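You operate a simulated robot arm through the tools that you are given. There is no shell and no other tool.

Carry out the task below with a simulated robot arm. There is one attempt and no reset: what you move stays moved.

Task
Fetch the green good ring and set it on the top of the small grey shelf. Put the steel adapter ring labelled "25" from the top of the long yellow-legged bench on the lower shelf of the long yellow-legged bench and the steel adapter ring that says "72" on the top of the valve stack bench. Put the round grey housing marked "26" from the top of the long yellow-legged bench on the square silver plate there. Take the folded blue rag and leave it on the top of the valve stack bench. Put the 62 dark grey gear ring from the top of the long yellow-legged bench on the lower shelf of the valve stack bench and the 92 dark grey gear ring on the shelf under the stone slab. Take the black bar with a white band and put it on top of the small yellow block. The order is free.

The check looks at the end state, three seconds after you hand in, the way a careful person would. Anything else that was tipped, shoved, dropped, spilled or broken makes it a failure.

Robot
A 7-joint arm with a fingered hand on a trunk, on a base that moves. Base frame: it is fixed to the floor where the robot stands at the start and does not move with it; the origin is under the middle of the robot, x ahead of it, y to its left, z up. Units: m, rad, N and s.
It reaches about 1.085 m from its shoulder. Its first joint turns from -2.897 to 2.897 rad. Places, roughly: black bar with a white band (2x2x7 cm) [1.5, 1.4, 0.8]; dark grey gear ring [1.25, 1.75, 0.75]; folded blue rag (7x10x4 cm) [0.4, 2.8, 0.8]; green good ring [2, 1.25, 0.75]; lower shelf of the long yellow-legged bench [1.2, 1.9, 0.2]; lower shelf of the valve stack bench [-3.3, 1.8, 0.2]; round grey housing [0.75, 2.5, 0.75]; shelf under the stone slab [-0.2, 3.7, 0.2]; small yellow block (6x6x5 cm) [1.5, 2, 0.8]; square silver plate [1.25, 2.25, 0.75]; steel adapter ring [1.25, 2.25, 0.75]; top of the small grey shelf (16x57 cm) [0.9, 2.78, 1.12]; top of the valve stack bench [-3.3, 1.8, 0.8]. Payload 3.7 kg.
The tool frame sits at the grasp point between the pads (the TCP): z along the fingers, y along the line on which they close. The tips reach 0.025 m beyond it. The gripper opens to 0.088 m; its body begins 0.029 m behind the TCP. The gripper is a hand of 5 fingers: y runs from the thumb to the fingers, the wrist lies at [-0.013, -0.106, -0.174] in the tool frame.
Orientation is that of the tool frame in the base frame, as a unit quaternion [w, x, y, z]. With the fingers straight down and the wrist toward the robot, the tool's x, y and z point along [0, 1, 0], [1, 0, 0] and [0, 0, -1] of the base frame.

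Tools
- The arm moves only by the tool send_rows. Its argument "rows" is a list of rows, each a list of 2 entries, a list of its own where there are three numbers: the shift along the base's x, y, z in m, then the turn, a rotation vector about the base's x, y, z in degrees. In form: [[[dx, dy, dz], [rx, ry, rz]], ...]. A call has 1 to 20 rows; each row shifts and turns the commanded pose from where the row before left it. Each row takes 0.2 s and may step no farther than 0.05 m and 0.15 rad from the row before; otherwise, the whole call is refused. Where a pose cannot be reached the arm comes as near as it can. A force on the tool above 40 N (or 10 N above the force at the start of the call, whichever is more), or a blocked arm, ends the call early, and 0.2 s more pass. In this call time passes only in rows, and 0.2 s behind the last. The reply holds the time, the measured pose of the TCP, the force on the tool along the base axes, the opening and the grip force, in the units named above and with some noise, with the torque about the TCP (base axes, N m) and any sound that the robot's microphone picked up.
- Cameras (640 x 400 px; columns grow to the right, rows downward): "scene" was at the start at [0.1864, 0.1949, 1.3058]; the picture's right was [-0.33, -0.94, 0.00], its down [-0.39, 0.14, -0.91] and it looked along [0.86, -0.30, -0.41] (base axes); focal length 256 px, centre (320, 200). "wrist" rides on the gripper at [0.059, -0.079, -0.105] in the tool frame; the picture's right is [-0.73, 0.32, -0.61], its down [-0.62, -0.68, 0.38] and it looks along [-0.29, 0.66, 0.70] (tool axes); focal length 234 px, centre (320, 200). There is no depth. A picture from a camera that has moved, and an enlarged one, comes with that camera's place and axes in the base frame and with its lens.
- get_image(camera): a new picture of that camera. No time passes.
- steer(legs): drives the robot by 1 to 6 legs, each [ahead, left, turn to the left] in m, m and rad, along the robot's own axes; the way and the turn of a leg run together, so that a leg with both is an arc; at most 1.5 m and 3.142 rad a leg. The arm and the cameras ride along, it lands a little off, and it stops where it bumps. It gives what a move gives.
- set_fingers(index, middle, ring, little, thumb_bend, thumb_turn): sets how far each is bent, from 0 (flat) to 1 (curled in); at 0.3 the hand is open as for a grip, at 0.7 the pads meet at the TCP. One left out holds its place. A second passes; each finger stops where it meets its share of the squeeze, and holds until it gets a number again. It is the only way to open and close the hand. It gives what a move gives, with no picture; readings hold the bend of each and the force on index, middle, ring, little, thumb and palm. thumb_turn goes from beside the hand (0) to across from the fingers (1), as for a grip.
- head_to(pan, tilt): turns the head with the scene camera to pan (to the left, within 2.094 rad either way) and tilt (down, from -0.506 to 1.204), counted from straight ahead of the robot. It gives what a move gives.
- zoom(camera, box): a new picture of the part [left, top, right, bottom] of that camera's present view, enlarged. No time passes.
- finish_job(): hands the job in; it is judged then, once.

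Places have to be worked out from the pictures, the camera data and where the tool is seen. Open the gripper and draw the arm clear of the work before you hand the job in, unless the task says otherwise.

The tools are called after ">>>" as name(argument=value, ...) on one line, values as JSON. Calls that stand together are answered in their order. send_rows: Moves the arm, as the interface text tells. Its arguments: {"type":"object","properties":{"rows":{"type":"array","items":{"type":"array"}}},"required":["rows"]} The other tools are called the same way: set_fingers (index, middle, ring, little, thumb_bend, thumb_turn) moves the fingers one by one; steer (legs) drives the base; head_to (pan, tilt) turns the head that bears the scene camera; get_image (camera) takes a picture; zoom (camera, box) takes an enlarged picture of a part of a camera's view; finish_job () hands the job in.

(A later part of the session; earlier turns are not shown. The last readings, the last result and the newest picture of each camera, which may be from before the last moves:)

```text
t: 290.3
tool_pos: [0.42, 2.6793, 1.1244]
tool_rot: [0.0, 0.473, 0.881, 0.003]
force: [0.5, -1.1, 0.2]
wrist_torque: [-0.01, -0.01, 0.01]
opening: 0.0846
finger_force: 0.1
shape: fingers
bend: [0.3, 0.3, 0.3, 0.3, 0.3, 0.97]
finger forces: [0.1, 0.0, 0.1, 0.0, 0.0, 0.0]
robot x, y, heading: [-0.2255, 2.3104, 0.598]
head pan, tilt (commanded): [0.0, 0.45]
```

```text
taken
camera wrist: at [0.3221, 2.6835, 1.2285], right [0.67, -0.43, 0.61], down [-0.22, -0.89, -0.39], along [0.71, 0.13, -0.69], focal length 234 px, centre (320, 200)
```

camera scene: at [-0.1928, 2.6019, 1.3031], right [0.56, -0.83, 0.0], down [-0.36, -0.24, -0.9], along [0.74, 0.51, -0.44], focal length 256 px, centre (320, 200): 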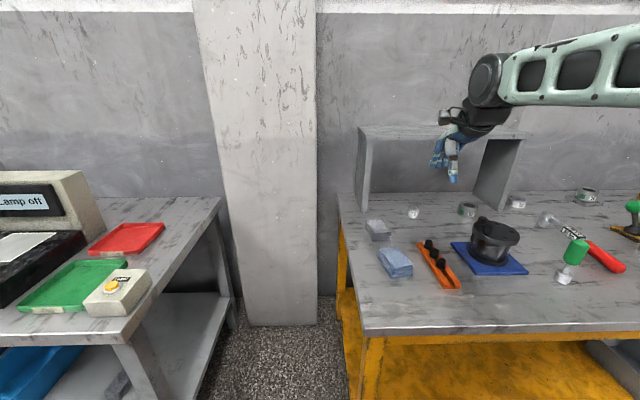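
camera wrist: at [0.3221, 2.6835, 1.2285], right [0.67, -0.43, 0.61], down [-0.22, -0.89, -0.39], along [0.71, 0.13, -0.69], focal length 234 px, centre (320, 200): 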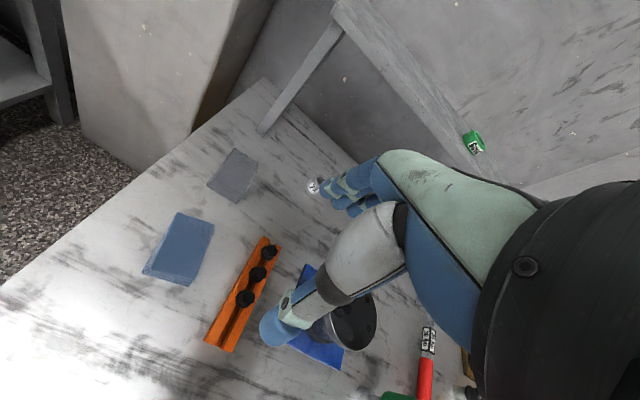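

I zoom on the blue rag to get its outline.

>>> zoom(camera="wrist", box=[120, 190, 280, 300])

>>> zoom(camera="scene", box=[350, 205, 478, 295])

```text
3.64 times, centred on (200, 245) of wrist
camera zoom: at [0.3221, 2.6835, 1.2285], right [0.67, -0.43, 0.61], down [-0.22, -0.89, -0.39], along [0.71, 0.13, -0.69], focal length 852 px, centre (756, 36)
```

zoom: 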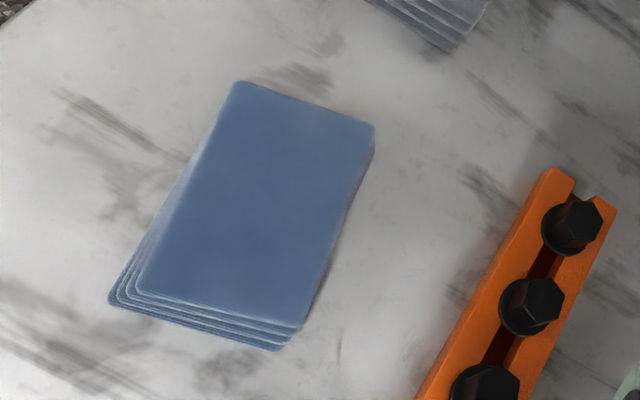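

```text
4.44 times, centred on (414, 250) of scene
camera zoom: at [-0.1928, 2.6019, 1.3031], right [0.56, -0.83, 0.0], down [-0.36, -0.24, -0.9], along [0.74, 0.51, -0.44], focal length 1138 px, centre (-98, -22)
```

zoom: 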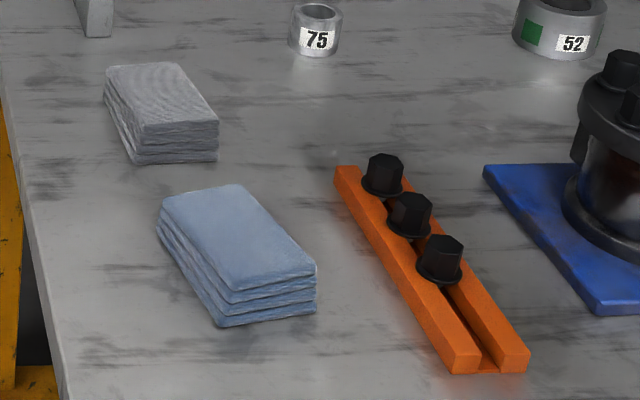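

The blue rag's top centre is ≈ (0.420, 2.753), ~6×9 cm with its long axis at 0.87 rad. I open wider and rotate the hand −74° to grip across the short side, moving above it.

>>> set_fingers(index=0.2, middle=0.2, ring=0.2, little=0.2, thumb_bend=0.2)

>>> send_rows(rows=[[[0, 0.0075, 0], [0, 0, -7.4]], [[0, 0.0075, 0], [0, 0, -7.4]], [[0, 0.0075, 0], [0, 0, -7.4]], [[0, 0.0075, 0], [0, 0, -7.4]], [[0, 0.0075, 0], [0, 0, -7.4]], [[0, 0.0075, 0], [0, 0, -7.4]], [[0, 0.0075, 0], [0, 0, -7.4]], [[0, 0.0075, 0], [0, 0, -7.4]], [[0, 0.0075, 0], [0, 0, -7.4]], [[0, 0.0075, 0], [0, 0, -7.4]]])

>>> get_image(camera="wrist")

>>> get_image(camera="scene")

```text
t: 291.3
tool_pos: [0.4198, 2.6802, 1.1224]
tool_rot: [0.0, 0.472, 0.881, 0.003]
force: [-0.1, -0.2, 0.6]
wrist_torque: [0.01, 0.0, -0.01]
opening: 0.1034
finger_force: 0.0
shape: fingers
bend: [0.2, 0.2, 0.2, 0.2, 0.2, 0.97]
finger forces: [0.1, 0.0, 0.0, 0.1, 0.0, 0.1]
robot x, y, heading: [-0.2303, 2.3078, 0.603]
head pan, tilt (commanded): [0.0, 0.45]
```

```text
t: 293.5
tool_pos: [0.42, 2.7524, 1.1226]
tool_rot: [0.001, 0.908, 0.419, 0.004]
force: [0.1, 0.0, -0.1]
wrist_torque: [0.02, -0.03, 0.01]
opening: 0.1032
finger_force: 0.0
shape: fingers
bend: [0.2, 0.2, 0.2, 0.2, 0.2, 0.97]
finger forces: [0.0, 0.0, 0.0, 0.1, 0.0, 0.1]
robot x, y, heading: [-0.226, 2.3059, 0.596]
head pan, tilt (commanded): [0.0, 0.45]
```

```text
taken
camera wrist: at [0.3978, 2.85, 1.2275], right [-0.23, -0.76, 0.61], down [-0.92, -0.03, -0.39], along [0.32, -0.65, -0.69], focal length 234 px, centre (320, 200)
```

wrist: 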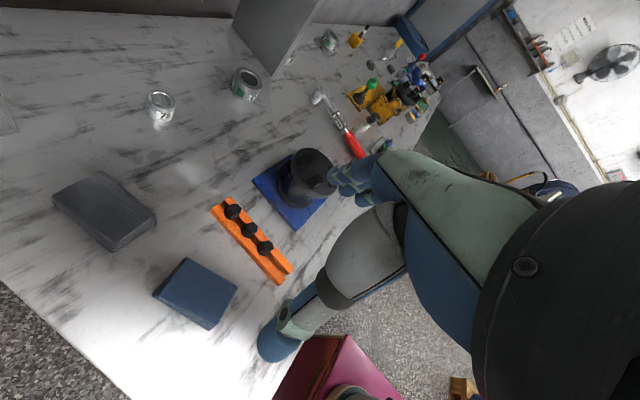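

```text
taken
camera scene: at [-0.1929, 2.6018, 1.3031], right [0.56, -0.83, 0.0], down [-0.36, -0.24, -0.9], along [0.74, 0.51, -0.44], focal length 256 px, centre (320, 200)
```

scene: 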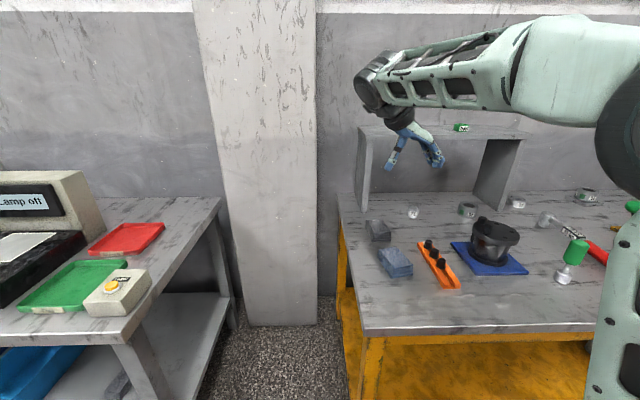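

The hand is oriented across the rag's short side. I descend to z ≈ 0.96 and re-measure.

>>> send_rows(rows=[[[0, 0.003, -0.045], [0, 0, 0]], [[0, 0, -0.045], [0, 0, 0]], [[0, 0, -0.045], [0, 0, 0]], [[0, 0, -0.025], [0, 0, 0]]])

>>> zoom(camera="wrist", box=[140, 200, 340, 370])

>>> zoom(camera="scene", box=[340, 140, 500, 300])

```text
t: 294.5
tool_pos: [0.4197, 2.7574, 0.9638]
tool_rot: [0.002, 0.908, 0.42, 0.003]
force: [-0.4, 1.3, -0.4]
wrist_torque: [-0.02, 0.0, -0.01]
opening: 0.1036
finger_force: 0.0
shape: fingers
bend: [0.2, 0.2, 0.2, 0.2, 0.2, 0.97]
finger forces: [0.0, 0.0, 0.1, 0.0, 0.0, 0.1]
robot x, y, heading: [-0.2201, 2.3088, 0.597]
head pan, tilt (commanded): [0.0, 0.45]
```

```text
2.35 times, centred on (240, 285) of wrist
camera zoom: at [0.3974, 2.8527, 1.0686], right [-0.23, -0.76, 0.61], down [-0.92, -0.03, -0.39], along [0.32, -0.65, -0.69], focal length 551 px, centre (508, 0)
```

zoom: 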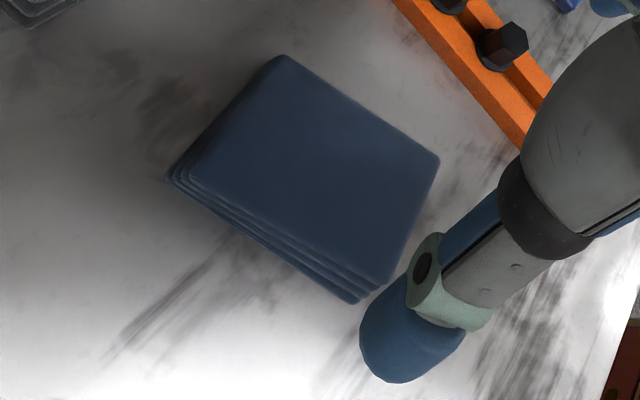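

```text
2.50 times, centred on (420, 220) of scene
camera zoom: at [-0.1928, 2.6019, 1.3031], right [0.56, -0.83, 0.0], down [-0.36, -0.24, -0.9], along [0.74, 0.51, -0.44], focal length 640 px, centre (70, 150)
```

zoom: 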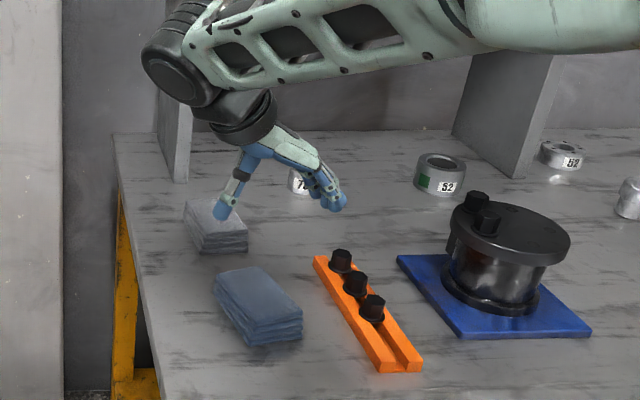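

The rag is aligned with the hand axes (±30 mm across). I descend around it to z ≈ 0.832.

>>> send_rows(rows=[[[0.0039, 0.0046, -0.04], [0, 0, 0]], [[0, 0, -0.045], [0, 0, 0]], [[0, 0, -0.046], [0, 0, 0]]])

>>> get_image(camera="wrist")

>>> zoom(camera="scene", box=[340, 160, 500, 300])

```text
t: 295.3
tool_pos: [0.4221, 2.7602, 0.8338]
tool_rot: [0.002, 0.907, 0.42, 0.002]
force: [-0.2, -0.3, 0.8]
wrist_torque: [0.02, 0.06, 0.02]
opening: 0.1034
finger_force: 0.1
shape: fingers
bend: [0.2, 0.2, 0.2, 0.2, 0.2, 0.97]
finger forces: [0.0, 0.0, 0.0, 0.0, 0.1, 0.0]
robot x, y, heading: [-0.2251, 2.3102, 0.598]
head pan, tilt (commanded): [0.0, 0.45]
```

```text
taken
camera wrist: at [0.4009, 2.8576, 0.9387], right [-0.23, -0.76, 0.61], down [-0.92, -0.03, -0.39], along [0.32, -0.65, -0.69], focal length 234 px, centre (320, 200)
```

wrist: 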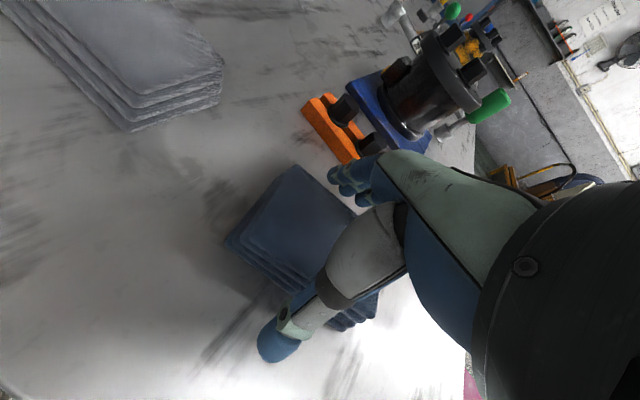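

```text
2.86 times, centred on (420, 230) of scene
camera zoom: at [-0.1929, 2.6018, 1.3031], right [0.56, -0.83, 0.0], down [-0.36, -0.24, -0.9], along [0.74, 0.51, -0.44], focal length 732 px, centre (34, 114)
```

zoom: 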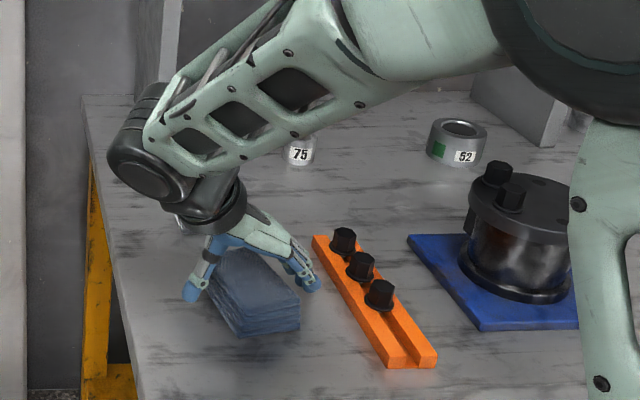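

Hand straddles the rag, clear of the orange rail and grey rag. I close index, middle, ring and thumb.

>>> set_fingers(index=0.65, middle=0.65, ring=0.65, thumb_bend=0.65)

>>> send_rows(rows=[[[0, 0, 0.02], [0, 0, 0]], [[0, 0, 0.03], [0, 0, 0]]])

>>> get_image(camera="wrist")

>>> zoom(camera="scene", box=[340, 160, 500, 300])

```text
t: 296.3
tool_pos: [0.4232, 2.7618, 0.8349]
tool_rot: [0.002, 0.908, 0.419, 0.002]
force: [2.4, -0.7, 3.7]
wrist_torque: [-0.14, -0.15, 0.02]
opening: 0.0637
finger_force: 23.6
shape: fingers
bend: [0.42, 0.5, 0.5, 0.2, 0.4, 0.94]
finger forces: [10.1, 7.2, 7.4, 0.0, 22.8, 0.0]
robot x, y, heading: [-0.2268, 2.3055, 0.595]
head pan, tilt (commanded): [0.0, 0.45]
```

```text
t: 296.9
tool_pos: [0.423, 2.7617, 0.8825]
tool_rot: [0.002, 0.907, 0.421, 0.002]
force: [-0.3, 0.0, -1.2]
wrist_torque: [0.0, 0.02, -0.01]
opening: 0.0637
finger_force: 23.3
shape: fingers
bend: [0.43, 0.51, 0.51, 0.2, 0.4, 0.94]
finger forces: [9.4, 6.6, 6.8, 0.1, 23.7, 0.0]
robot x, y, heading: [-0.2244, 2.3076, 0.601]
head pan, tilt (commanded): [0.0, 0.45]
```

```text
taken
camera wrist: at [0.4021, 2.8581, 0.9877], right [-0.23, -0.76, 0.61], down [-0.92, -0.04, -0.39], along [0.32, -0.65, -0.69], focal length 234 px, centre (320, 200)
```

wrist: 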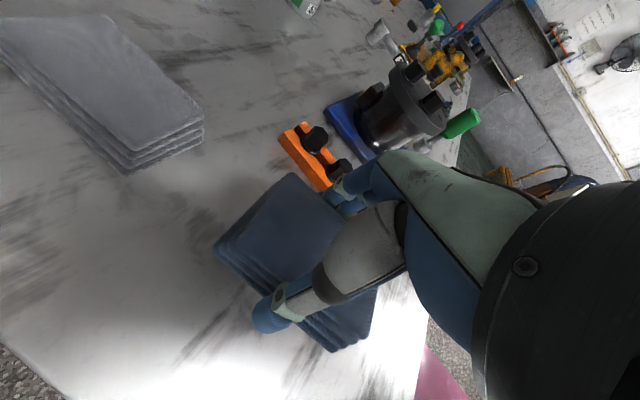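

```text
2.86 times, centred on (420, 230) of scene
camera zoom: at [-0.1927, 2.6021, 1.303], right [0.56, -0.83, 0.0], down [-0.36, -0.24, -0.9], along [0.74, 0.51, -0.44], focal length 732 px, centre (34, 114)
```

zoom: 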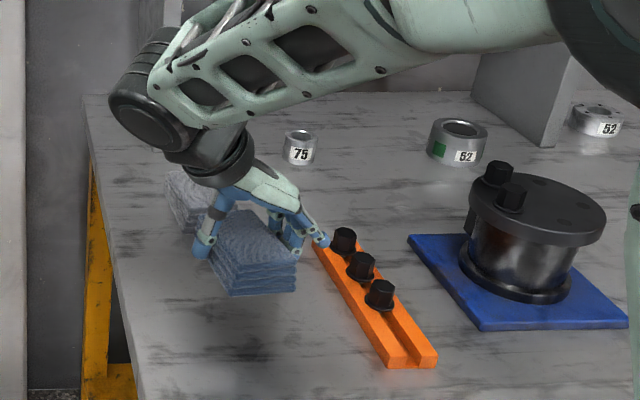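

The blue rag is held. I raise it, rotate the hand back in line, and drive to the valve stack bench.

>>> send_rows(rows=[[[0, 0, 0.047], [0, 0, 0]], [[0, 0, 0.047], [0, 0, 0]], [[0, 0, 0.047], [0, 0, 0]], [[0, 0, 0.047], [0, 0, 0]], [[0, 0, 0.047], [0, 0, 0]], [[0, -0.0075, 0], [0, 0, 7.4]], [[0, -0.0075, 0], [0, 0, 7.4]], [[0, -0.0075, 0], [0, 0, 7.4]], [[0, -0.0075, 0], [0, 0, 7.4]], [[0, -0.0075, 0], [0, 0, 7.4]], [[0, -0.0075, 0], [0, 0, 7.4]], [[0, -0.0075, 0], [0, 0, 7.4]], [[0, -0.0075, 0], [0, 0, 7.4]], [[0, -0.0075, 0], [0, 0, 7.4]], [[0, -0.0075, 0], [0, 0, 7.4]]])

>>> get_image(camera="scene")

>>> steer(legs=[[-0.72, 0, 0], [-0.25, 1.18, 0], [0, 0, -1.55], [0, 0, -1.55]])

>>> get_image(camera="scene")

```text
t: 300.1
tool_pos: [0.4232, 2.688, 1.1169]
tool_rot: [0.0, 0.472, 0.882, 0.004]
force: [0.0, 0.3, -0.5]
wrist_torque: [0.02, -0.01, 0.0]
opening: 0.0638
finger_force: 23.0
shape: fingers
bend: [0.43, 0.51, 0.51, 0.2, 0.4, 0.94]
finger forces: [9.5, 6.4, 6.9, 0.1, 23.5, 0.0]
robot x, y, heading: [-0.225, 2.305, 0.597]
head pan, tilt (commanded): [0.0, 0.45]
```

```text
taken
camera scene: at [-0.1928, 2.602, 1.3031], right [0.56, -0.83, 0.0], down [-0.36, -0.24, -0.9], along [0.74, 0.51, -0.44], focal length 256 px, centre (320, 200)
```

scene: 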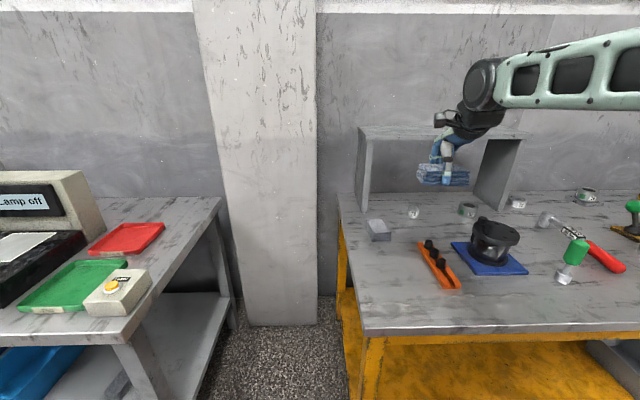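

```text
t: 317.4
tool_pos: [-2.3304, 2.344, 1.1182]
tool_rot: [0.002, 0.895, -0.447, 0.0]
force: [0.5, 0.2, -0.5]
wrist_torque: [-0.02, 0.03, -0.01]
opening: 0.0627
finger_force: 21.1
shape: fingers
bend: [0.44, 0.52, 0.51, 0.2, 0.41, 0.94]
finger forces: [8.5, 5.9, 6.4, 0.0, 21.4, 0.1]
robot x, y, heading: [-1.7098, 2.7589, -2.485]
head pan, tilt (commanded): [0.0, 0.45]
```

```text
taken
camera scene: at [-1.7213, 2.4644, 1.3031], right [-0.61, 0.79, 0.0], down [0.35, 0.26, -0.9], along [-0.72, -0.55, -0.44], focal length 256 px, centre (320, 200)
```

scene: 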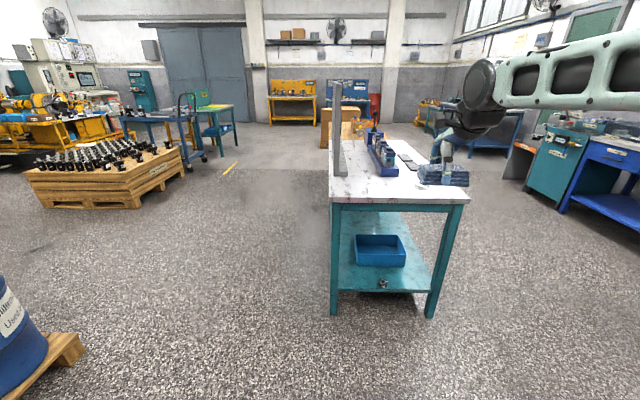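

The rag is held in front; the near-left part of the white top is free. I drive forward 0.6 m so the rag is over that spot.

>>> steer(legs=[[0.6, 0, 0]])

>>> head_to(pan=-0.2, tilt=0.65)

>>> get_image(camera="scene")

>>> get_image(camera="wrist")

```text
t: 320.7
tool_pos: [-2.8048, 1.9833, 1.1175]
tool_rot: [0.003, 0.894, -0.448, 0.0]
force: [-0.4, -0.1, -1.3]
wrist_torque: [-0.04, 0.01, -0.04]
opening: 0.0628
finger_force: 20.9
shape: fingers
bend: [0.44, 0.52, 0.51, 0.2, 0.41, 0.94]
finger forces: [8.5, 5.8, 6.4, 0.0, 21.3, 0.1]
robot x, y, heading: [-2.1796, 2.3948, -2.489]
head pan, tilt (commanded): [0.0, 0.45]
```

```text
t: 321.5
tool_pos: [-2.8059, 1.9831, 1.1179]
tool_rot: [0.003, 0.894, -0.448, -0.001]
force: [-0.2, 0.6, -0.9]
wrist_torque: [-0.02, -0.03, -0.04]
opening: 0.0626
finger_force: 20.7
shape: fingers
bend: [0.44, 0.52, 0.51, 0.2, 0.41, 0.94]
finger forces: [8.5, 5.9, 6.4, 0.0, 21.3, 0.0]
robot x, y, heading: [-2.1766, 2.4009, -2.491]
head pan, tilt (commanded): [-0.201, 0.649]
```

```text
taken
camera scene: at [-2.201, 2.1206, 1.2853], right [-0.44, 0.9, 0.0], down [0.54, 0.26, -0.8], along [-0.72, -0.35, -0.6], focal length 256 px, centre (320, 200)
```

scene: 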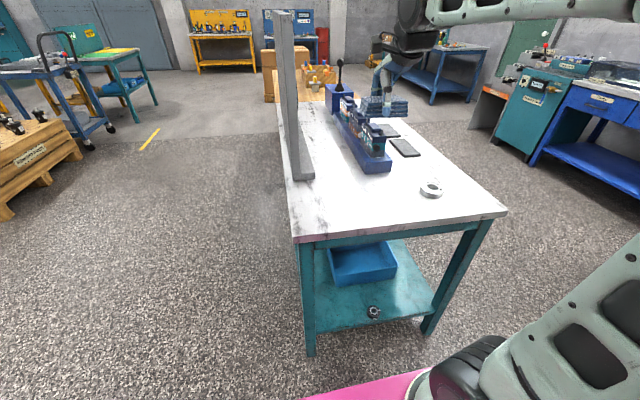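

```text
taken
camera wrist: at [-2.7055, 1.9834, 1.2228], right [-0.69, 0.39, 0.61], down [0.17, 0.91, -0.39], along [-0.7, -0.16, -0.69], focal length 234 px, centre (320, 200)
```

wrist: 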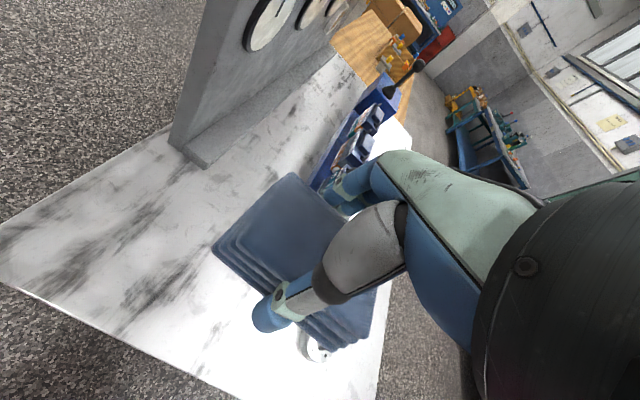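

Rag is over the free near-left area, away from ring 72 and the panel. I lower it in stages.

>>> send_rows(rows=[[[-0.006, -0.004, -0.045], [0, 0, 0]], [[-0.006, -0.004, -0.045], [0, 0, 0]], [[0, 0, -0.045], [0, 0, 0]], [[0, 0, -0.045], [0, 0, 0]], [[0, 0, -0.045], [0, 0, 0]], [[0, 0, -0.04], [0, 0, 0]]])

>>> get_image(camera="wrist")

>>> get_image(camera="scene")

```text
t: 322.9
tool_pos: [-2.8162, 1.9758, 0.853]
tool_rot: [0.003, 0.894, -0.448, -0.001]
force: [0.9, 0.1, 0.0]
wrist_torque: [-0.01, 0.02, -0.02]
opening: 0.0623
finger_force: 20.9
shape: fingers
bend: [0.44, 0.52, 0.52, 0.2, 0.41, 0.94]
finger forces: [8.4, 5.8, 6.3, 0.0, 21.1, 0.1]
robot x, y, heading: [-2.1766, 2.3968, -2.493]
head pan, tilt (commanded): [-0.201, 0.649]
```

```text
taken
camera wrist: at [-2.7164, 1.9778, 0.9581], right [-0.69, 0.39, 0.61], down [0.17, 0.91, -0.39], along [-0.7, -0.17, -0.69], focal length 234 px, centre (320, 200)
```

wrist: 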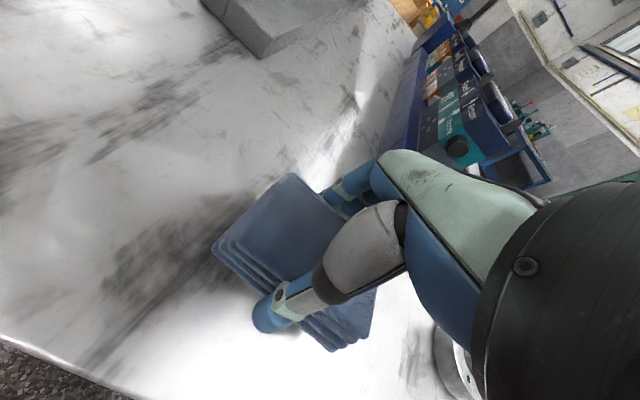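

```text
taken
camera scene: at [-2.2009, 2.1208, 1.2852], right [-0.43, 0.9, 0.0], down [0.54, 0.26, -0.8], along [-0.72, -0.35, -0.6], focal length 256 px, centre (320, 200)
```

scene: 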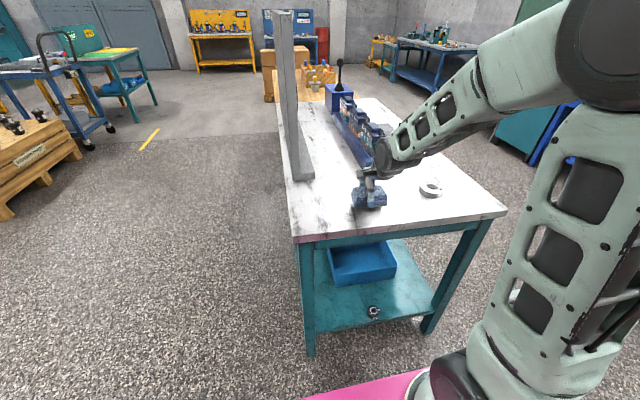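

Good placement. I step down to contact.

>>> send_rows(rows=[[[0, 0, -0.012], [0, 0, 0]]])

>>> send_rows(rows=[[[0, 0, -0.004], [0, 0, 0]]])

>>> send_rows(rows=[[[0, 0, -0.003], [0, 0, 0]]])

```text
t: 323.3
tool_pos: [-2.8171, 1.9769, 0.8424]
tool_rot: [0.004, 0.894, -0.448, 0.0]
force: [-0.2, -1.2, 0.0]
wrist_torque: [0.0, -0.02, -0.02]
opening: 0.0622
finger_force: 20.5
shape: fingers
bend: [0.44, 0.52, 0.52, 0.2, 0.41, 0.94]
finger forces: [8.3, 5.8, 6.4, 0.0, 21.0, 0.0]
robot x, y, heading: [-2.1771, 2.3973, -2.492]
head pan, tilt (commanded): [-0.201, 0.649]
```

```text
t: 323.7
tool_pos: [-2.8179, 1.9763, 0.8369]
tool_rot: [0.003, 0.894, -0.448, -0.001]
force: [-0.2, -0.6, -1.2]
wrist_torque: [-0.02, -0.01, -0.01]
opening: 0.0626
finger_force: 20.8
shape: fingers
bend: [0.44, 0.52, 0.52, 0.2, 0.41, 0.94]
finger forces: [8.2, 5.8, 6.4, 0.0, 20.8, 0.0]
robot x, y, heading: [-2.1767, 2.4005, -2.493]
head pan, tilt (commanded): [-0.201, 0.649]
```

```text
t: 324.1
tool_pos: [-2.8183, 1.9767, 0.8343]
tool_rot: [0.003, 0.894, -0.448, -0.001]
force: [1.8, 2.4, 7.5]
wrist_torque: [-0.07, 0.1, 0.01]
opening: 0.0626
finger_force: 21.8
shape: fingers
bend: [0.44, 0.52, 0.52, 0.2, 0.4, 0.94]
finger forces: [7.7, 5.8, 6.3, 0.0, 23.9, 0.0]
robot x, y, heading: [-2.1802, 2.3984, -2.492]
head pan, tilt (commanded): [-0.201, 0.649]
```

Contact made. I open and lift clear.

>>> set_fingers(index=0.2, middle=0.2, ring=0.2, thumb_bend=0.2)

>>> send_rows(rows=[[[0, 0, 0.02], [0, 0, 0]], [[0, 0, 0.045], [0, 0, 0]], [[0, 0, 0.045], [0, 0, 0]], [[0, 0, 0.045], [0, 0, 0]], [[0, 0, 0.045], [0, 0, 0]], [[0, 0, 0.045], [0, 0, 0]], [[0, 0, 0.04], [0, 0, 0]]])

>>> get_image(camera="wrist")

>>> get_image(camera="scene")

```text
t: 325.1
tool_pos: [-2.8178, 1.975, 0.8334]
tool_rot: [0.003, 0.894, -0.448, 0.0]
force: [-0.1, 0.2, 0.2]
wrist_torque: [0.03, 0.02, -0.02]
opening: 0.1033
finger_force: 0.0
shape: fingers
bend: [0.2, 0.2, 0.2, 0.2, 0.2, 0.97]
finger forces: [0.1, 0.1, 0.0, 0.0, 0.0, 0.0]
robot x, y, heading: [-2.1788, 2.3949, -2.489]
head pan, tilt (commanded): [-0.201, 0.649]
```

```text
t: 326.7
tool_pos: [-2.8149, 1.9751, 1.1197]
tool_rot: [0.003, 0.894, -0.448, -0.001]
force: [-0.1, 0.4, -1.2]
wrist_torque: [0.03, -0.05, 0.02]
opening: 0.1032
finger_force: 0.0
shape: fingers
bend: [0.2, 0.2, 0.2, 0.2, 0.2, 0.97]
finger forces: [0.1, 0.0, 0.0, 0.0, 0.0, 0.0]
robot x, y, heading: [-2.1794, 2.3996, -2.492]
head pan, tilt (commanded): [-0.201, 0.649]
```

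```text
taken
camera wrist: at [-2.7156, 1.9743, 1.2245], right [-0.69, 0.39, 0.61], down [0.17, 0.91, -0.39], along [-0.7, -0.16, -0.69], focal length 234 px, centre (320, 200)
```

wrist: 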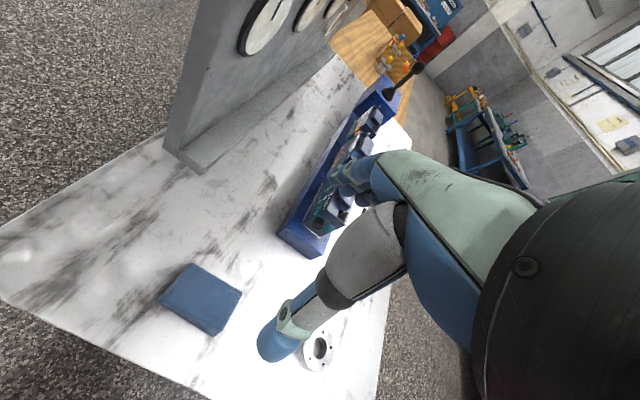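

```text
taken
camera scene: at [-2.2011, 2.1207, 1.2852], right [-0.43, 0.9, 0.0], down [0.54, 0.26, -0.8], along [-0.72, -0.35, -0.6], focal length 256 px, centre (320, 200)
```

scene: 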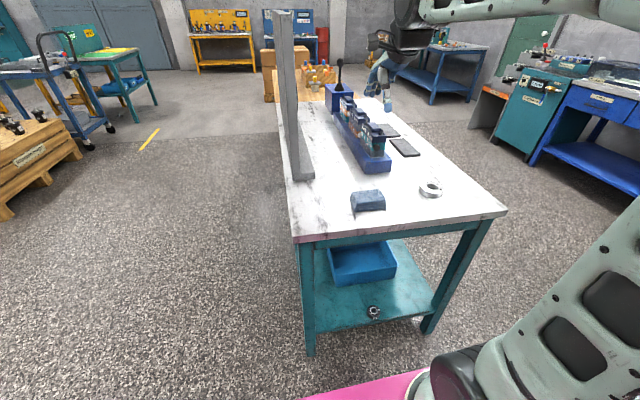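

Rag and ring 72 are on the bench top, gear 62 on its shelf. Last item: gear ring 92. I back off, turn around and travel to its station at the long bench.

>>> set_fingers(index=0.3, middle=0.3, ring=0.3, little=0.3, thumb_bend=0.3)

>>> steer(legs=[[-0.5, 0, 0], [0, 0, 1.55], [0, 0, 1.55], [0.375, -1.34, 0], [0.375, -1.34, 0]])

>>> head_to(pan=0.0, tilt=0.45)

>>> get_image(camera="scene")

```text
t: 327.7
tool_pos: [-2.8152, 1.9743, 1.1191]
tool_rot: [0.003, 0.894, -0.449, -0.001]
force: [0.0, 0.3, -0.6]
wrist_torque: [0.01, -0.02, -0.02]
opening: 0.0851
finger_force: 0.0
shape: fingers
bend: [0.3, 0.3, 0.3, 0.3, 0.3, 0.97]
finger forces: [0.0, 0.1, 0.1, 0.0, 0.1, 0.1]
robot x, y, heading: [-2.1763, 2.4009, -2.491]
head pan, tilt (commanded): [-0.201, 0.649]
```

```text
t: 351.1
tool_pos: [1.0167, 1.3697, 1.1193]
tool_rot: [0.0, 0.462, 0.887, 0.002]
force: [0.0, 0.1, -0.2]
wrist_torque: [0.03, 0.0, 0.01]
opening: 0.0852
finger_force: 0.2
shape: fingers
bend: [0.3, 0.3, 0.3, 0.3, 0.3, 0.97]
finger forces: [0.0, 0.0, 0.1, 0.0, 0.0, 0.0]
robot x, y, heading: [0.3656, 0.9685, 0.62]
head pan, tilt (commanded): [-0.201, 0.649]
```

```text
t: 351.9
tool_pos: [1.0167, 1.369, 1.1191]
tool_rot: [0.001, 0.461, 0.887, 0.003]
force: [0.1, -0.3, -0.4]
wrist_torque: [0.02, 0.0, 0.01]
opening: 0.0854
finger_force: 0.2
shape: fingers
bend: [0.3, 0.3, 0.3, 0.3, 0.3, 0.97]
finger forces: [0.0, 0.0, 0.1, 0.0, 0.1, 0.0]
robot x, y, heading: [0.371, 0.9677, 0.619]
head pan, tilt (commanded): [0.0, 0.45]
```

```text
taken
camera scene: at [0.3924, 1.2618, 1.303], right [0.58, -0.81, 0.0], down [-0.35, -0.25, -0.9], along [0.73, 0.52, -0.44], focal length 256 px, centre (320, 200)
```

scene: 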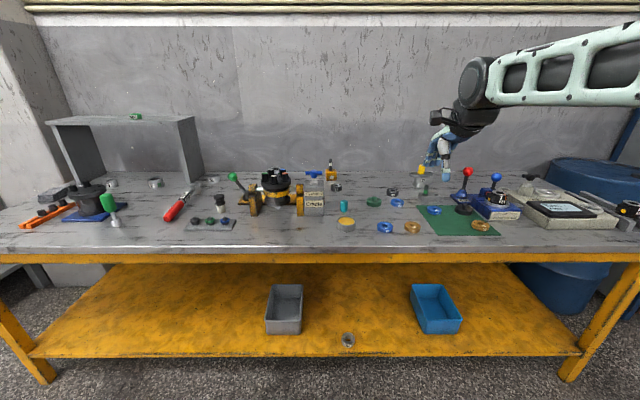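

Gear 92 is ahead. I drive forward 0.4 m and look at it with the wrist camera.

>>> steer(legs=[[0.4, 0, 0]])

>>> get_image(camera="wrist")

>>> get_image(camera="scene")

```text
t: 354.4
tool_pos: [1.3425, 1.6031, 1.1196]
tool_rot: [0.001, 0.461, 0.887, 0.003]
force: [0.2, -0.5, -0.4]
wrist_torque: [-0.02, 0.01, 0.0]
opening: 0.0851
finger_force: 0.0
shape: fingers
bend: [0.3, 0.3, 0.3, 0.3, 0.3, 0.97]
finger forces: [0.0, 0.0, 0.1, 0.0, 0.0, 0.1]
robot x, y, heading: [0.6938, 1.1981, 0.62]
head pan, tilt (commanded): [0.0, 0.45]
```

```text
taken
camera wrist: at [1.2448, 1.6052, 1.2241], right [0.68, -0.41, 0.61], down [-0.2, -0.9, -0.39], along [0.71, 0.14, -0.69], focal length 234 px, centre (320, 200)
```

wrist: 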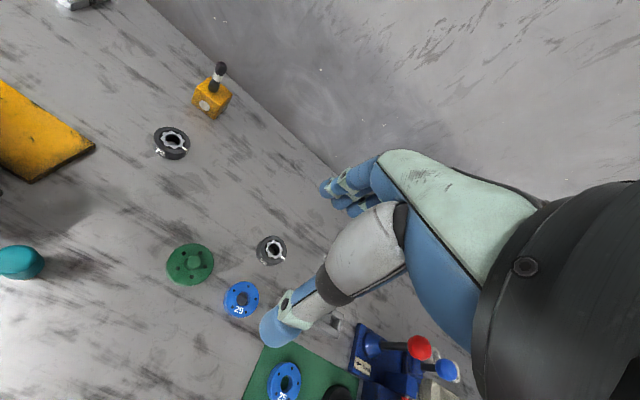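

```text
taken
camera scene: at [0.7181, 1.4946, 1.3031], right [0.58, -0.81, 0.0], down [-0.35, -0.25, -0.9], along [0.73, 0.52, -0.44], focal length 256 px, centre (320, 200)
```

scene: 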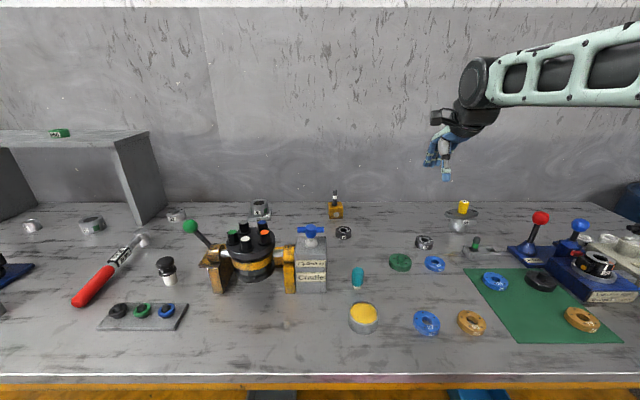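

I zoom to confirm it is the 92 and measure it and its blue neighbour.

>>> zoom(camera="wrist", box=[200, 210, 320, 330])

>>> zoom(camera="scene", box=[385, 220, 481, 280])

```text
3.33 times, centred on (260, 270) of wrist
camera zoom: at [1.2448, 1.6052, 1.2241], right [0.68, -0.41, 0.61], down [-0.2, -0.9, -0.39], along [0.71, 0.14, -0.69], focal length 781 px, centre (520, -33)
```

zoom: 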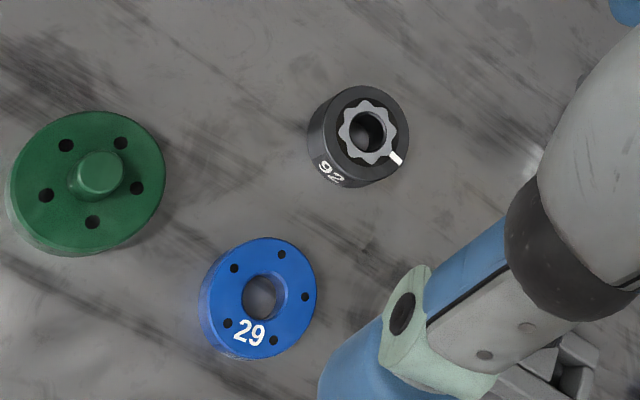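

```text
6.67 times, centred on (433, 250) of scene
camera zoom: at [0.7181, 1.4946, 1.3031], right [0.58, -0.81, 0.0], down [-0.35, -0.25, -0.9], along [0.73, 0.52, -0.44], focal length 1707 px, centre (-433, -133)
```

zoom: 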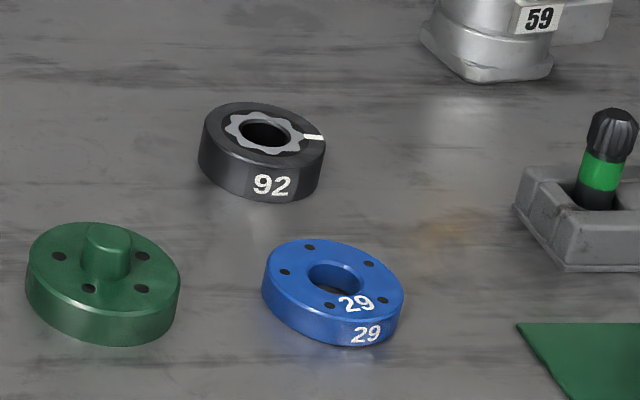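

Confirmed 92 at (1.4785, 1.617); the blue ring 29 is ~10 cm in front, so I offset the hand 6 mm away from it. Moving above and descending to check.

>>> send_rows(rows=[[[0.0475, 0.005, 0], [0, 0, 0]], [[0.0475, 0.005, 0], [0, 0, 0]], [[0.0475, 0.005, 0], [0, 0, 0]], [[0, 0, -0.045], [0, 0, 0]], [[0, 0, -0.045], [0, 0, 0]], [[0, 0, -0.045], [0, 0, 0]], [[0, 0, -0.04], [0, 0, 0]]])

>>> zoom(camera="wrist", box=[180, 180, 360, 360])

>>> zoom(camera="scene", box=[365, 180, 493, 280])

```text
t: 355.9
tool_pos: [1.4856, 1.6187, 0.9457]
tool_rot: [0.001, 0.462, 0.887, 0.003]
force: [-0.6, -0.5, 0.4]
wrist_torque: [0.03, 0.02, 0.0]
opening: 0.0852
finger_force: 0.0
shape: fingers
bend: [0.3, 0.3, 0.3, 0.3, 0.3, 0.97]
finger forces: [0.0, 0.0, 0.1, 0.0, 0.0, 0.0]
robot x, y, heading: [0.6937, 1.2017, 0.619]
head pan, tilt (commanded): [0.0, 0.45]
```

```text
2.22 times, centred on (270, 270) of wrist
camera zoom: at [1.3875, 1.6197, 1.0501], right [0.68, -0.41, 0.61], down [-0.2, -0.9, -0.39], along [0.71, 0.14, -0.69], focal length 520 px, centre (431, 44)
```

zoom: 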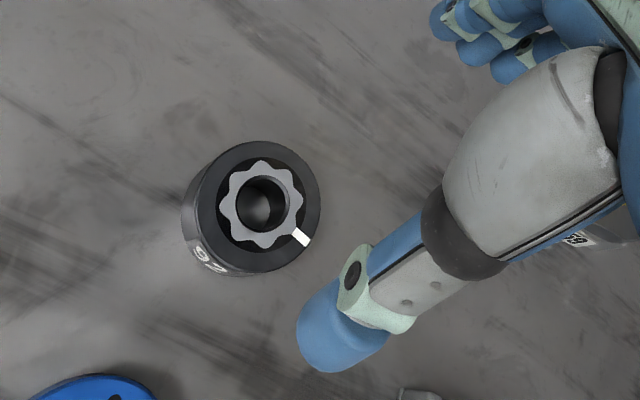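

```text
4.00 times, centred on (429, 230) of scene
camera zoom: at [0.718, 1.4946, 1.3031], right [0.58, -0.81, 0.0], down [-0.35, -0.25, -0.9], along [0.73, 0.52, -0.44], focal length 1024 px, centre (-116, 80)
```

zoom: 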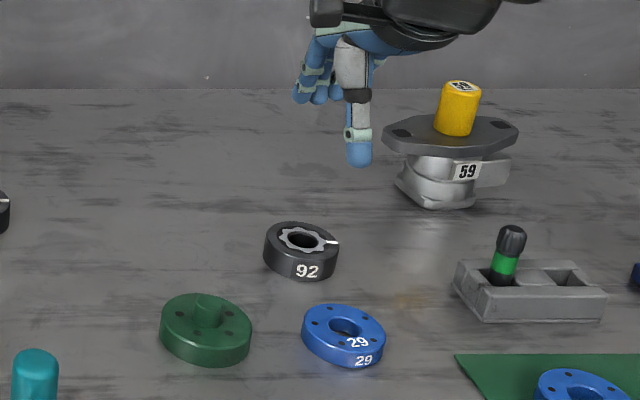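

Gear is at tool (6, −4) mm — good. I descend to grasp height and close.

>>> send_rows(rows=[[[0, 0.003, -0.04], [0, 0, 0]], [[0, 0, -0.04], [0, 0, 0]], [[0, 0, -0.035], [0, 0, 0]]])

>>> zoom(camera="wrist", box=[180, 140, 400, 380])

>>> zoom(camera="scene", box=[365, 180, 493, 280])

```text
t: 356.8
tool_pos: [1.4846, 1.6217, 0.8301]
tool_rot: [0.002, 0.461, 0.887, 0.004]
force: [0.7, 0.3, -0.3]
wrist_torque: [-0.02, 0.01, -0.02]
opening: 0.085
finger_force: 0.1
shape: fingers
bend: [0.3, 0.3, 0.3, 0.3, 0.3, 0.97]
finger forces: [0.0, 0.1, 0.0, 0.0, 0.0, 0.0]
robot x, y, heading: [0.6968, 1.1986, 0.621]
head pan, tilt (commanded): [0.0, 0.45]
```

```text
1.67 times, centred on (290, 260) of wrist
camera zoom: at [1.386, 1.6239, 0.9345], right [0.68, -0.41, 0.61], down [-0.2, -0.9, -0.39], along [0.71, 0.14, -0.69], focal length 390 px, centre (370, 100)
```

zoom: 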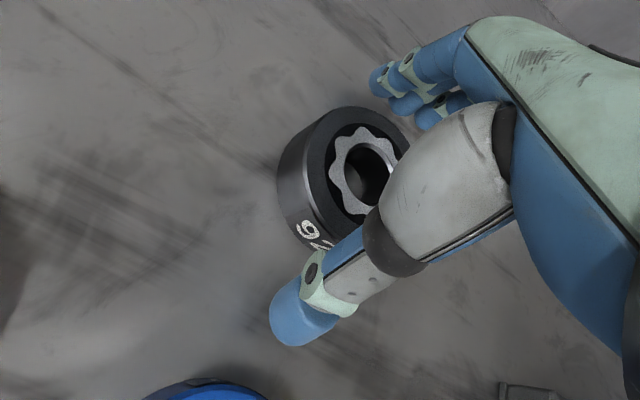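

```text
4.00 times, centred on (429, 230) of scene
camera zoom: at [0.7179, 1.4946, 1.3031], right [0.58, -0.81, 0.0], down [-0.35, -0.25, -0.9], along [0.73, 0.52, -0.44], focal length 1024 px, centre (-116, 80)
```

zoom: 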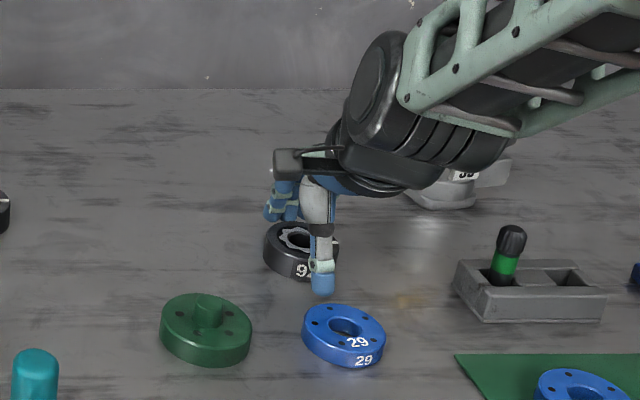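

Thumb is clear of the blue ring. I close on gear 92 and lift.

>>> set_fingers(index=0.7, middle=0.7, thumb_bend=0.7)

>>> send_rows(rows=[[[0, 0, 0.02], [0, 0, 0]], [[0, 0, 0.04], [0, 0, 0]], [[0, 0, 0.047], [0, 0, 0]], [[0, 0, 0.047], [0, 0, 0]], [[0, 0, 0.047], [0, 0, 0]], [[0, 0, 0.047], [0, 0, 0]], [[0, 0, 0.045], [0, 0, 0]], [[-0.035, -0.024, 0], [0, 0, 0]], [[-0.035, -0.024, 0], [0, 0, 0]], [[-0.035, -0.024, 0], [0, 0, 0]]])

>>> get_image(camera="wrist")

>>> get_image(camera="scene")

```text
t: 357.8
tool_pos: [1.4839, 1.6222, 0.8292]
tool_rot: [0.001, 0.46, 0.888, 0.003]
force: [2.2, 1.8, 5.5]
wrist_torque: [0.11, -0.29, 0.02]
opening: 0.0456
finger_force: 15.8
shape: fingers
bend: [0.51, 0.53, 0.3, 0.3, 0.48, 0.96]
finger forces: [7.9, 11.3, 0.0, 0.1, 12.4, 0.1]
robot x, y, heading: [0.6905, 1.1987, 0.626]
head pan, tilt (commanded): [0.0, 0.45]
```

```text
t: 359.9
tool_pos: [1.3794, 1.5517, 1.1213]
tool_rot: [0.0, 0.461, 0.887, 0.002]
force: [0.0, 0.0, -3.4]
wrist_torque: [0.02, -0.02, -0.03]
opening: 0.0452
finger_force: 12.6
shape: fingers
bend: [0.51, 0.55, 0.3, 0.3, 0.48, 0.96]
finger forces: [7.3, 5.8, 0.1, 0.1, 12.5, 0.1]
robot x, y, heading: [0.6975, 1.2002, 0.625]
head pan, tilt (commanded): [0.0, 0.45]
```

```text
taken
camera wrist: at [1.2828, 1.5523, 1.226], right [0.68, -0.41, 0.61], down [-0.2, -0.9, -0.39], along [0.71, 0.14, -0.69], focal length 234 px, centre (320, 200)
```

wrist: 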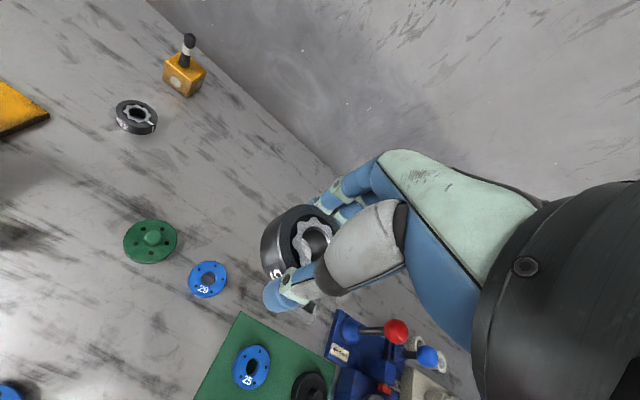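

```text
taken
camera scene: at [0.7185, 1.4949, 1.303], right [0.58, -0.81, 0.0], down [-0.35, -0.25, -0.9], along [0.73, 0.52, -0.44], focal length 256 px, centre (320, 200)
```

scene: 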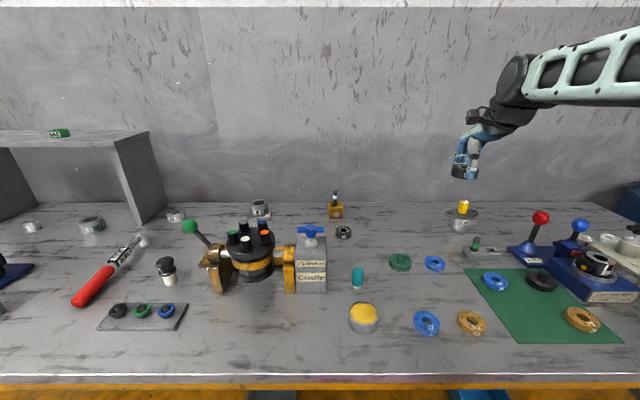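

Gear 92 is held. I back off and slide left along to the stone-slab bench.

>>> steer(legs=[[-0.4, 0, -0.02], [-0.03, 1.23, 0], [-0.03, 1.23, 0]])

>>> head_to(pan=0.0, tilt=0.6)

>>> get_image(camera="scene")

```text
t: 374.1
tool_pos: [-0.3705, 3.3156, 1.1226]
tool_rot: [0.0, 0.474, 0.881, 0.003]
force: [0.4, 0.6, -3.8]
wrist_torque: [-0.02, -0.03, 0.02]
opening: 0.0452
finger_force: 12.7
shape: fingers
bend: [0.51, 0.55, 0.3, 0.3, 0.48, 0.96]
finger forces: [7.3, 5.6, 0.0, 0.0, 12.6, 0.0]
robot x, y, heading: [-1.0619, 2.983, 0.592]
head pan, tilt (commanded): [0.0, 0.45]
```

```text
t: 374.8
tool_pos: [-0.3704, 3.3162, 1.1226]
tool_rot: [0.001, 0.474, 0.881, 0.003]
force: [-0.8, 0.5, -3.3]
wrist_torque: [0.0, 0.01, -0.02]
opening: 0.0454
finger_force: 12.8
shape: fingers
bend: [0.51, 0.55, 0.3, 0.3, 0.48, 0.96]
finger forces: [7.3, 5.6, 0.0, 0.0, 12.6, 0.0]
robot x, y, heading: [-1.0669, 2.9806, 0.595]
head pan, tilt (commanded): [0.0, 0.6]
```

```text
taken
camera scene: at [-1.0364, 3.2762, 1.2895], right [0.56, -0.83, 0.0], down [-0.47, -0.32, -0.83], along [0.68, 0.46, -0.56], focal length 256 px, centre (320, 200)
```

scene: 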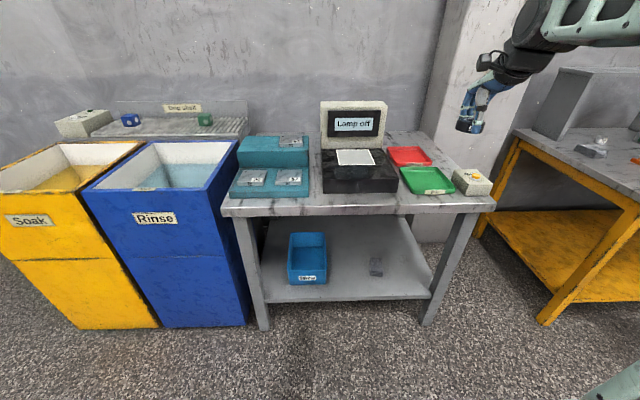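

The stone-slab bench's lower shelf has free space between the blue bin and a small grey item. I shift the base left 0.12 m and lower the gear in front of the bench.

>>> steer(legs=[[0, 0.12, 0]])

>>> send_rows(rows=[[[0, 0, -0.045], [0, 0, 0]], [[0, 0, -0.045], [0, 0, 0]], [[0, 0, -0.045], [0, 0, 0]], [[0, 0, -0.045], [0, 0, 0]], [[0, 0, -0.045], [0, 0, 0]], [[0, 0, -0.045], [0, 0, 0]], [[0, 0, -0.045], [0, 0, 0]], [[0, 0, -0.045], [0, 0, 0]]])

>>> get_image(camera="scene")

>>> get_image(camera="wrist")

```text
t: 376.1
tool_pos: [-0.4353, 3.4146, 1.1214]
tool_rot: [0.001, 0.474, 0.881, 0.003]
force: [0.5, -0.2, -3.8]
wrist_torque: [0.0, 0.0, -0.03]
opening: 0.0454
finger_force: 12.6
shape: fingers
bend: [0.51, 0.55, 0.3, 0.3, 0.48, 0.96]
finger forces: [7.3, 5.5, 0.0, 0.0, 12.6, 0.1]
robot x, y, heading: [-1.1336, 3.0826, 0.592]
head pan, tilt (commanded): [0.0, 0.6]
```

```text
t: 377.9
tool_pos: [-0.4382, 3.4132, 0.761]
tool_rot: [0.001, 0.473, 0.881, 0.003]
force: [-0.2, 0.7, -3.0]
wrist_torque: [-0.02, -0.04, -0.01]
opening: 0.045
finger_force: 12.4
shape: fingers
bend: [0.51, 0.56, 0.3, 0.3, 0.49, 0.96]
finger forces: [7.4, 5.4, 0.0, 0.0, 12.0, 0.0]
robot x, y, heading: [-1.1327, 3.0812, 0.596]
head pan, tilt (commanded): [0.0, 0.6]
```

```text
taken
camera scene: at [-1.1034, 3.3748, 1.2895], right [0.56, -0.83, 0.0], down [-0.47, -0.32, -0.83], along [0.68, 0.46, -0.56], focal length 256 px, centre (320, 200)
```

scene: 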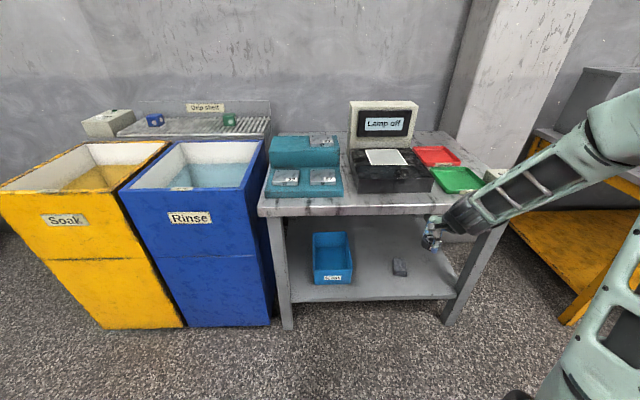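

```text
taken
camera wrist: at [-0.5355, 3.4179, 0.8666], right [0.67, -0.43, 0.61], down [-0.22, -0.89, -0.39], along [0.71, 0.12, -0.69], focal length 234 px, centre (320, 200)
```

wrist: 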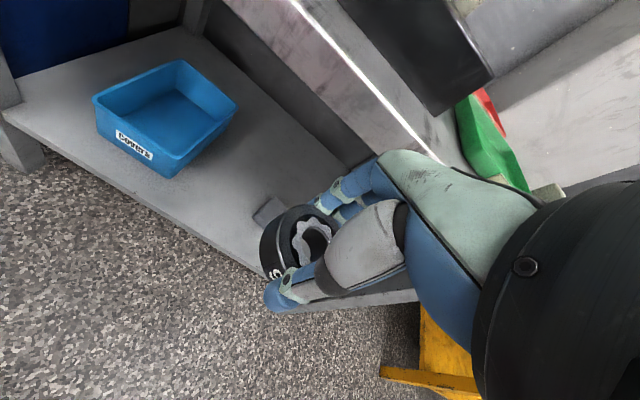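

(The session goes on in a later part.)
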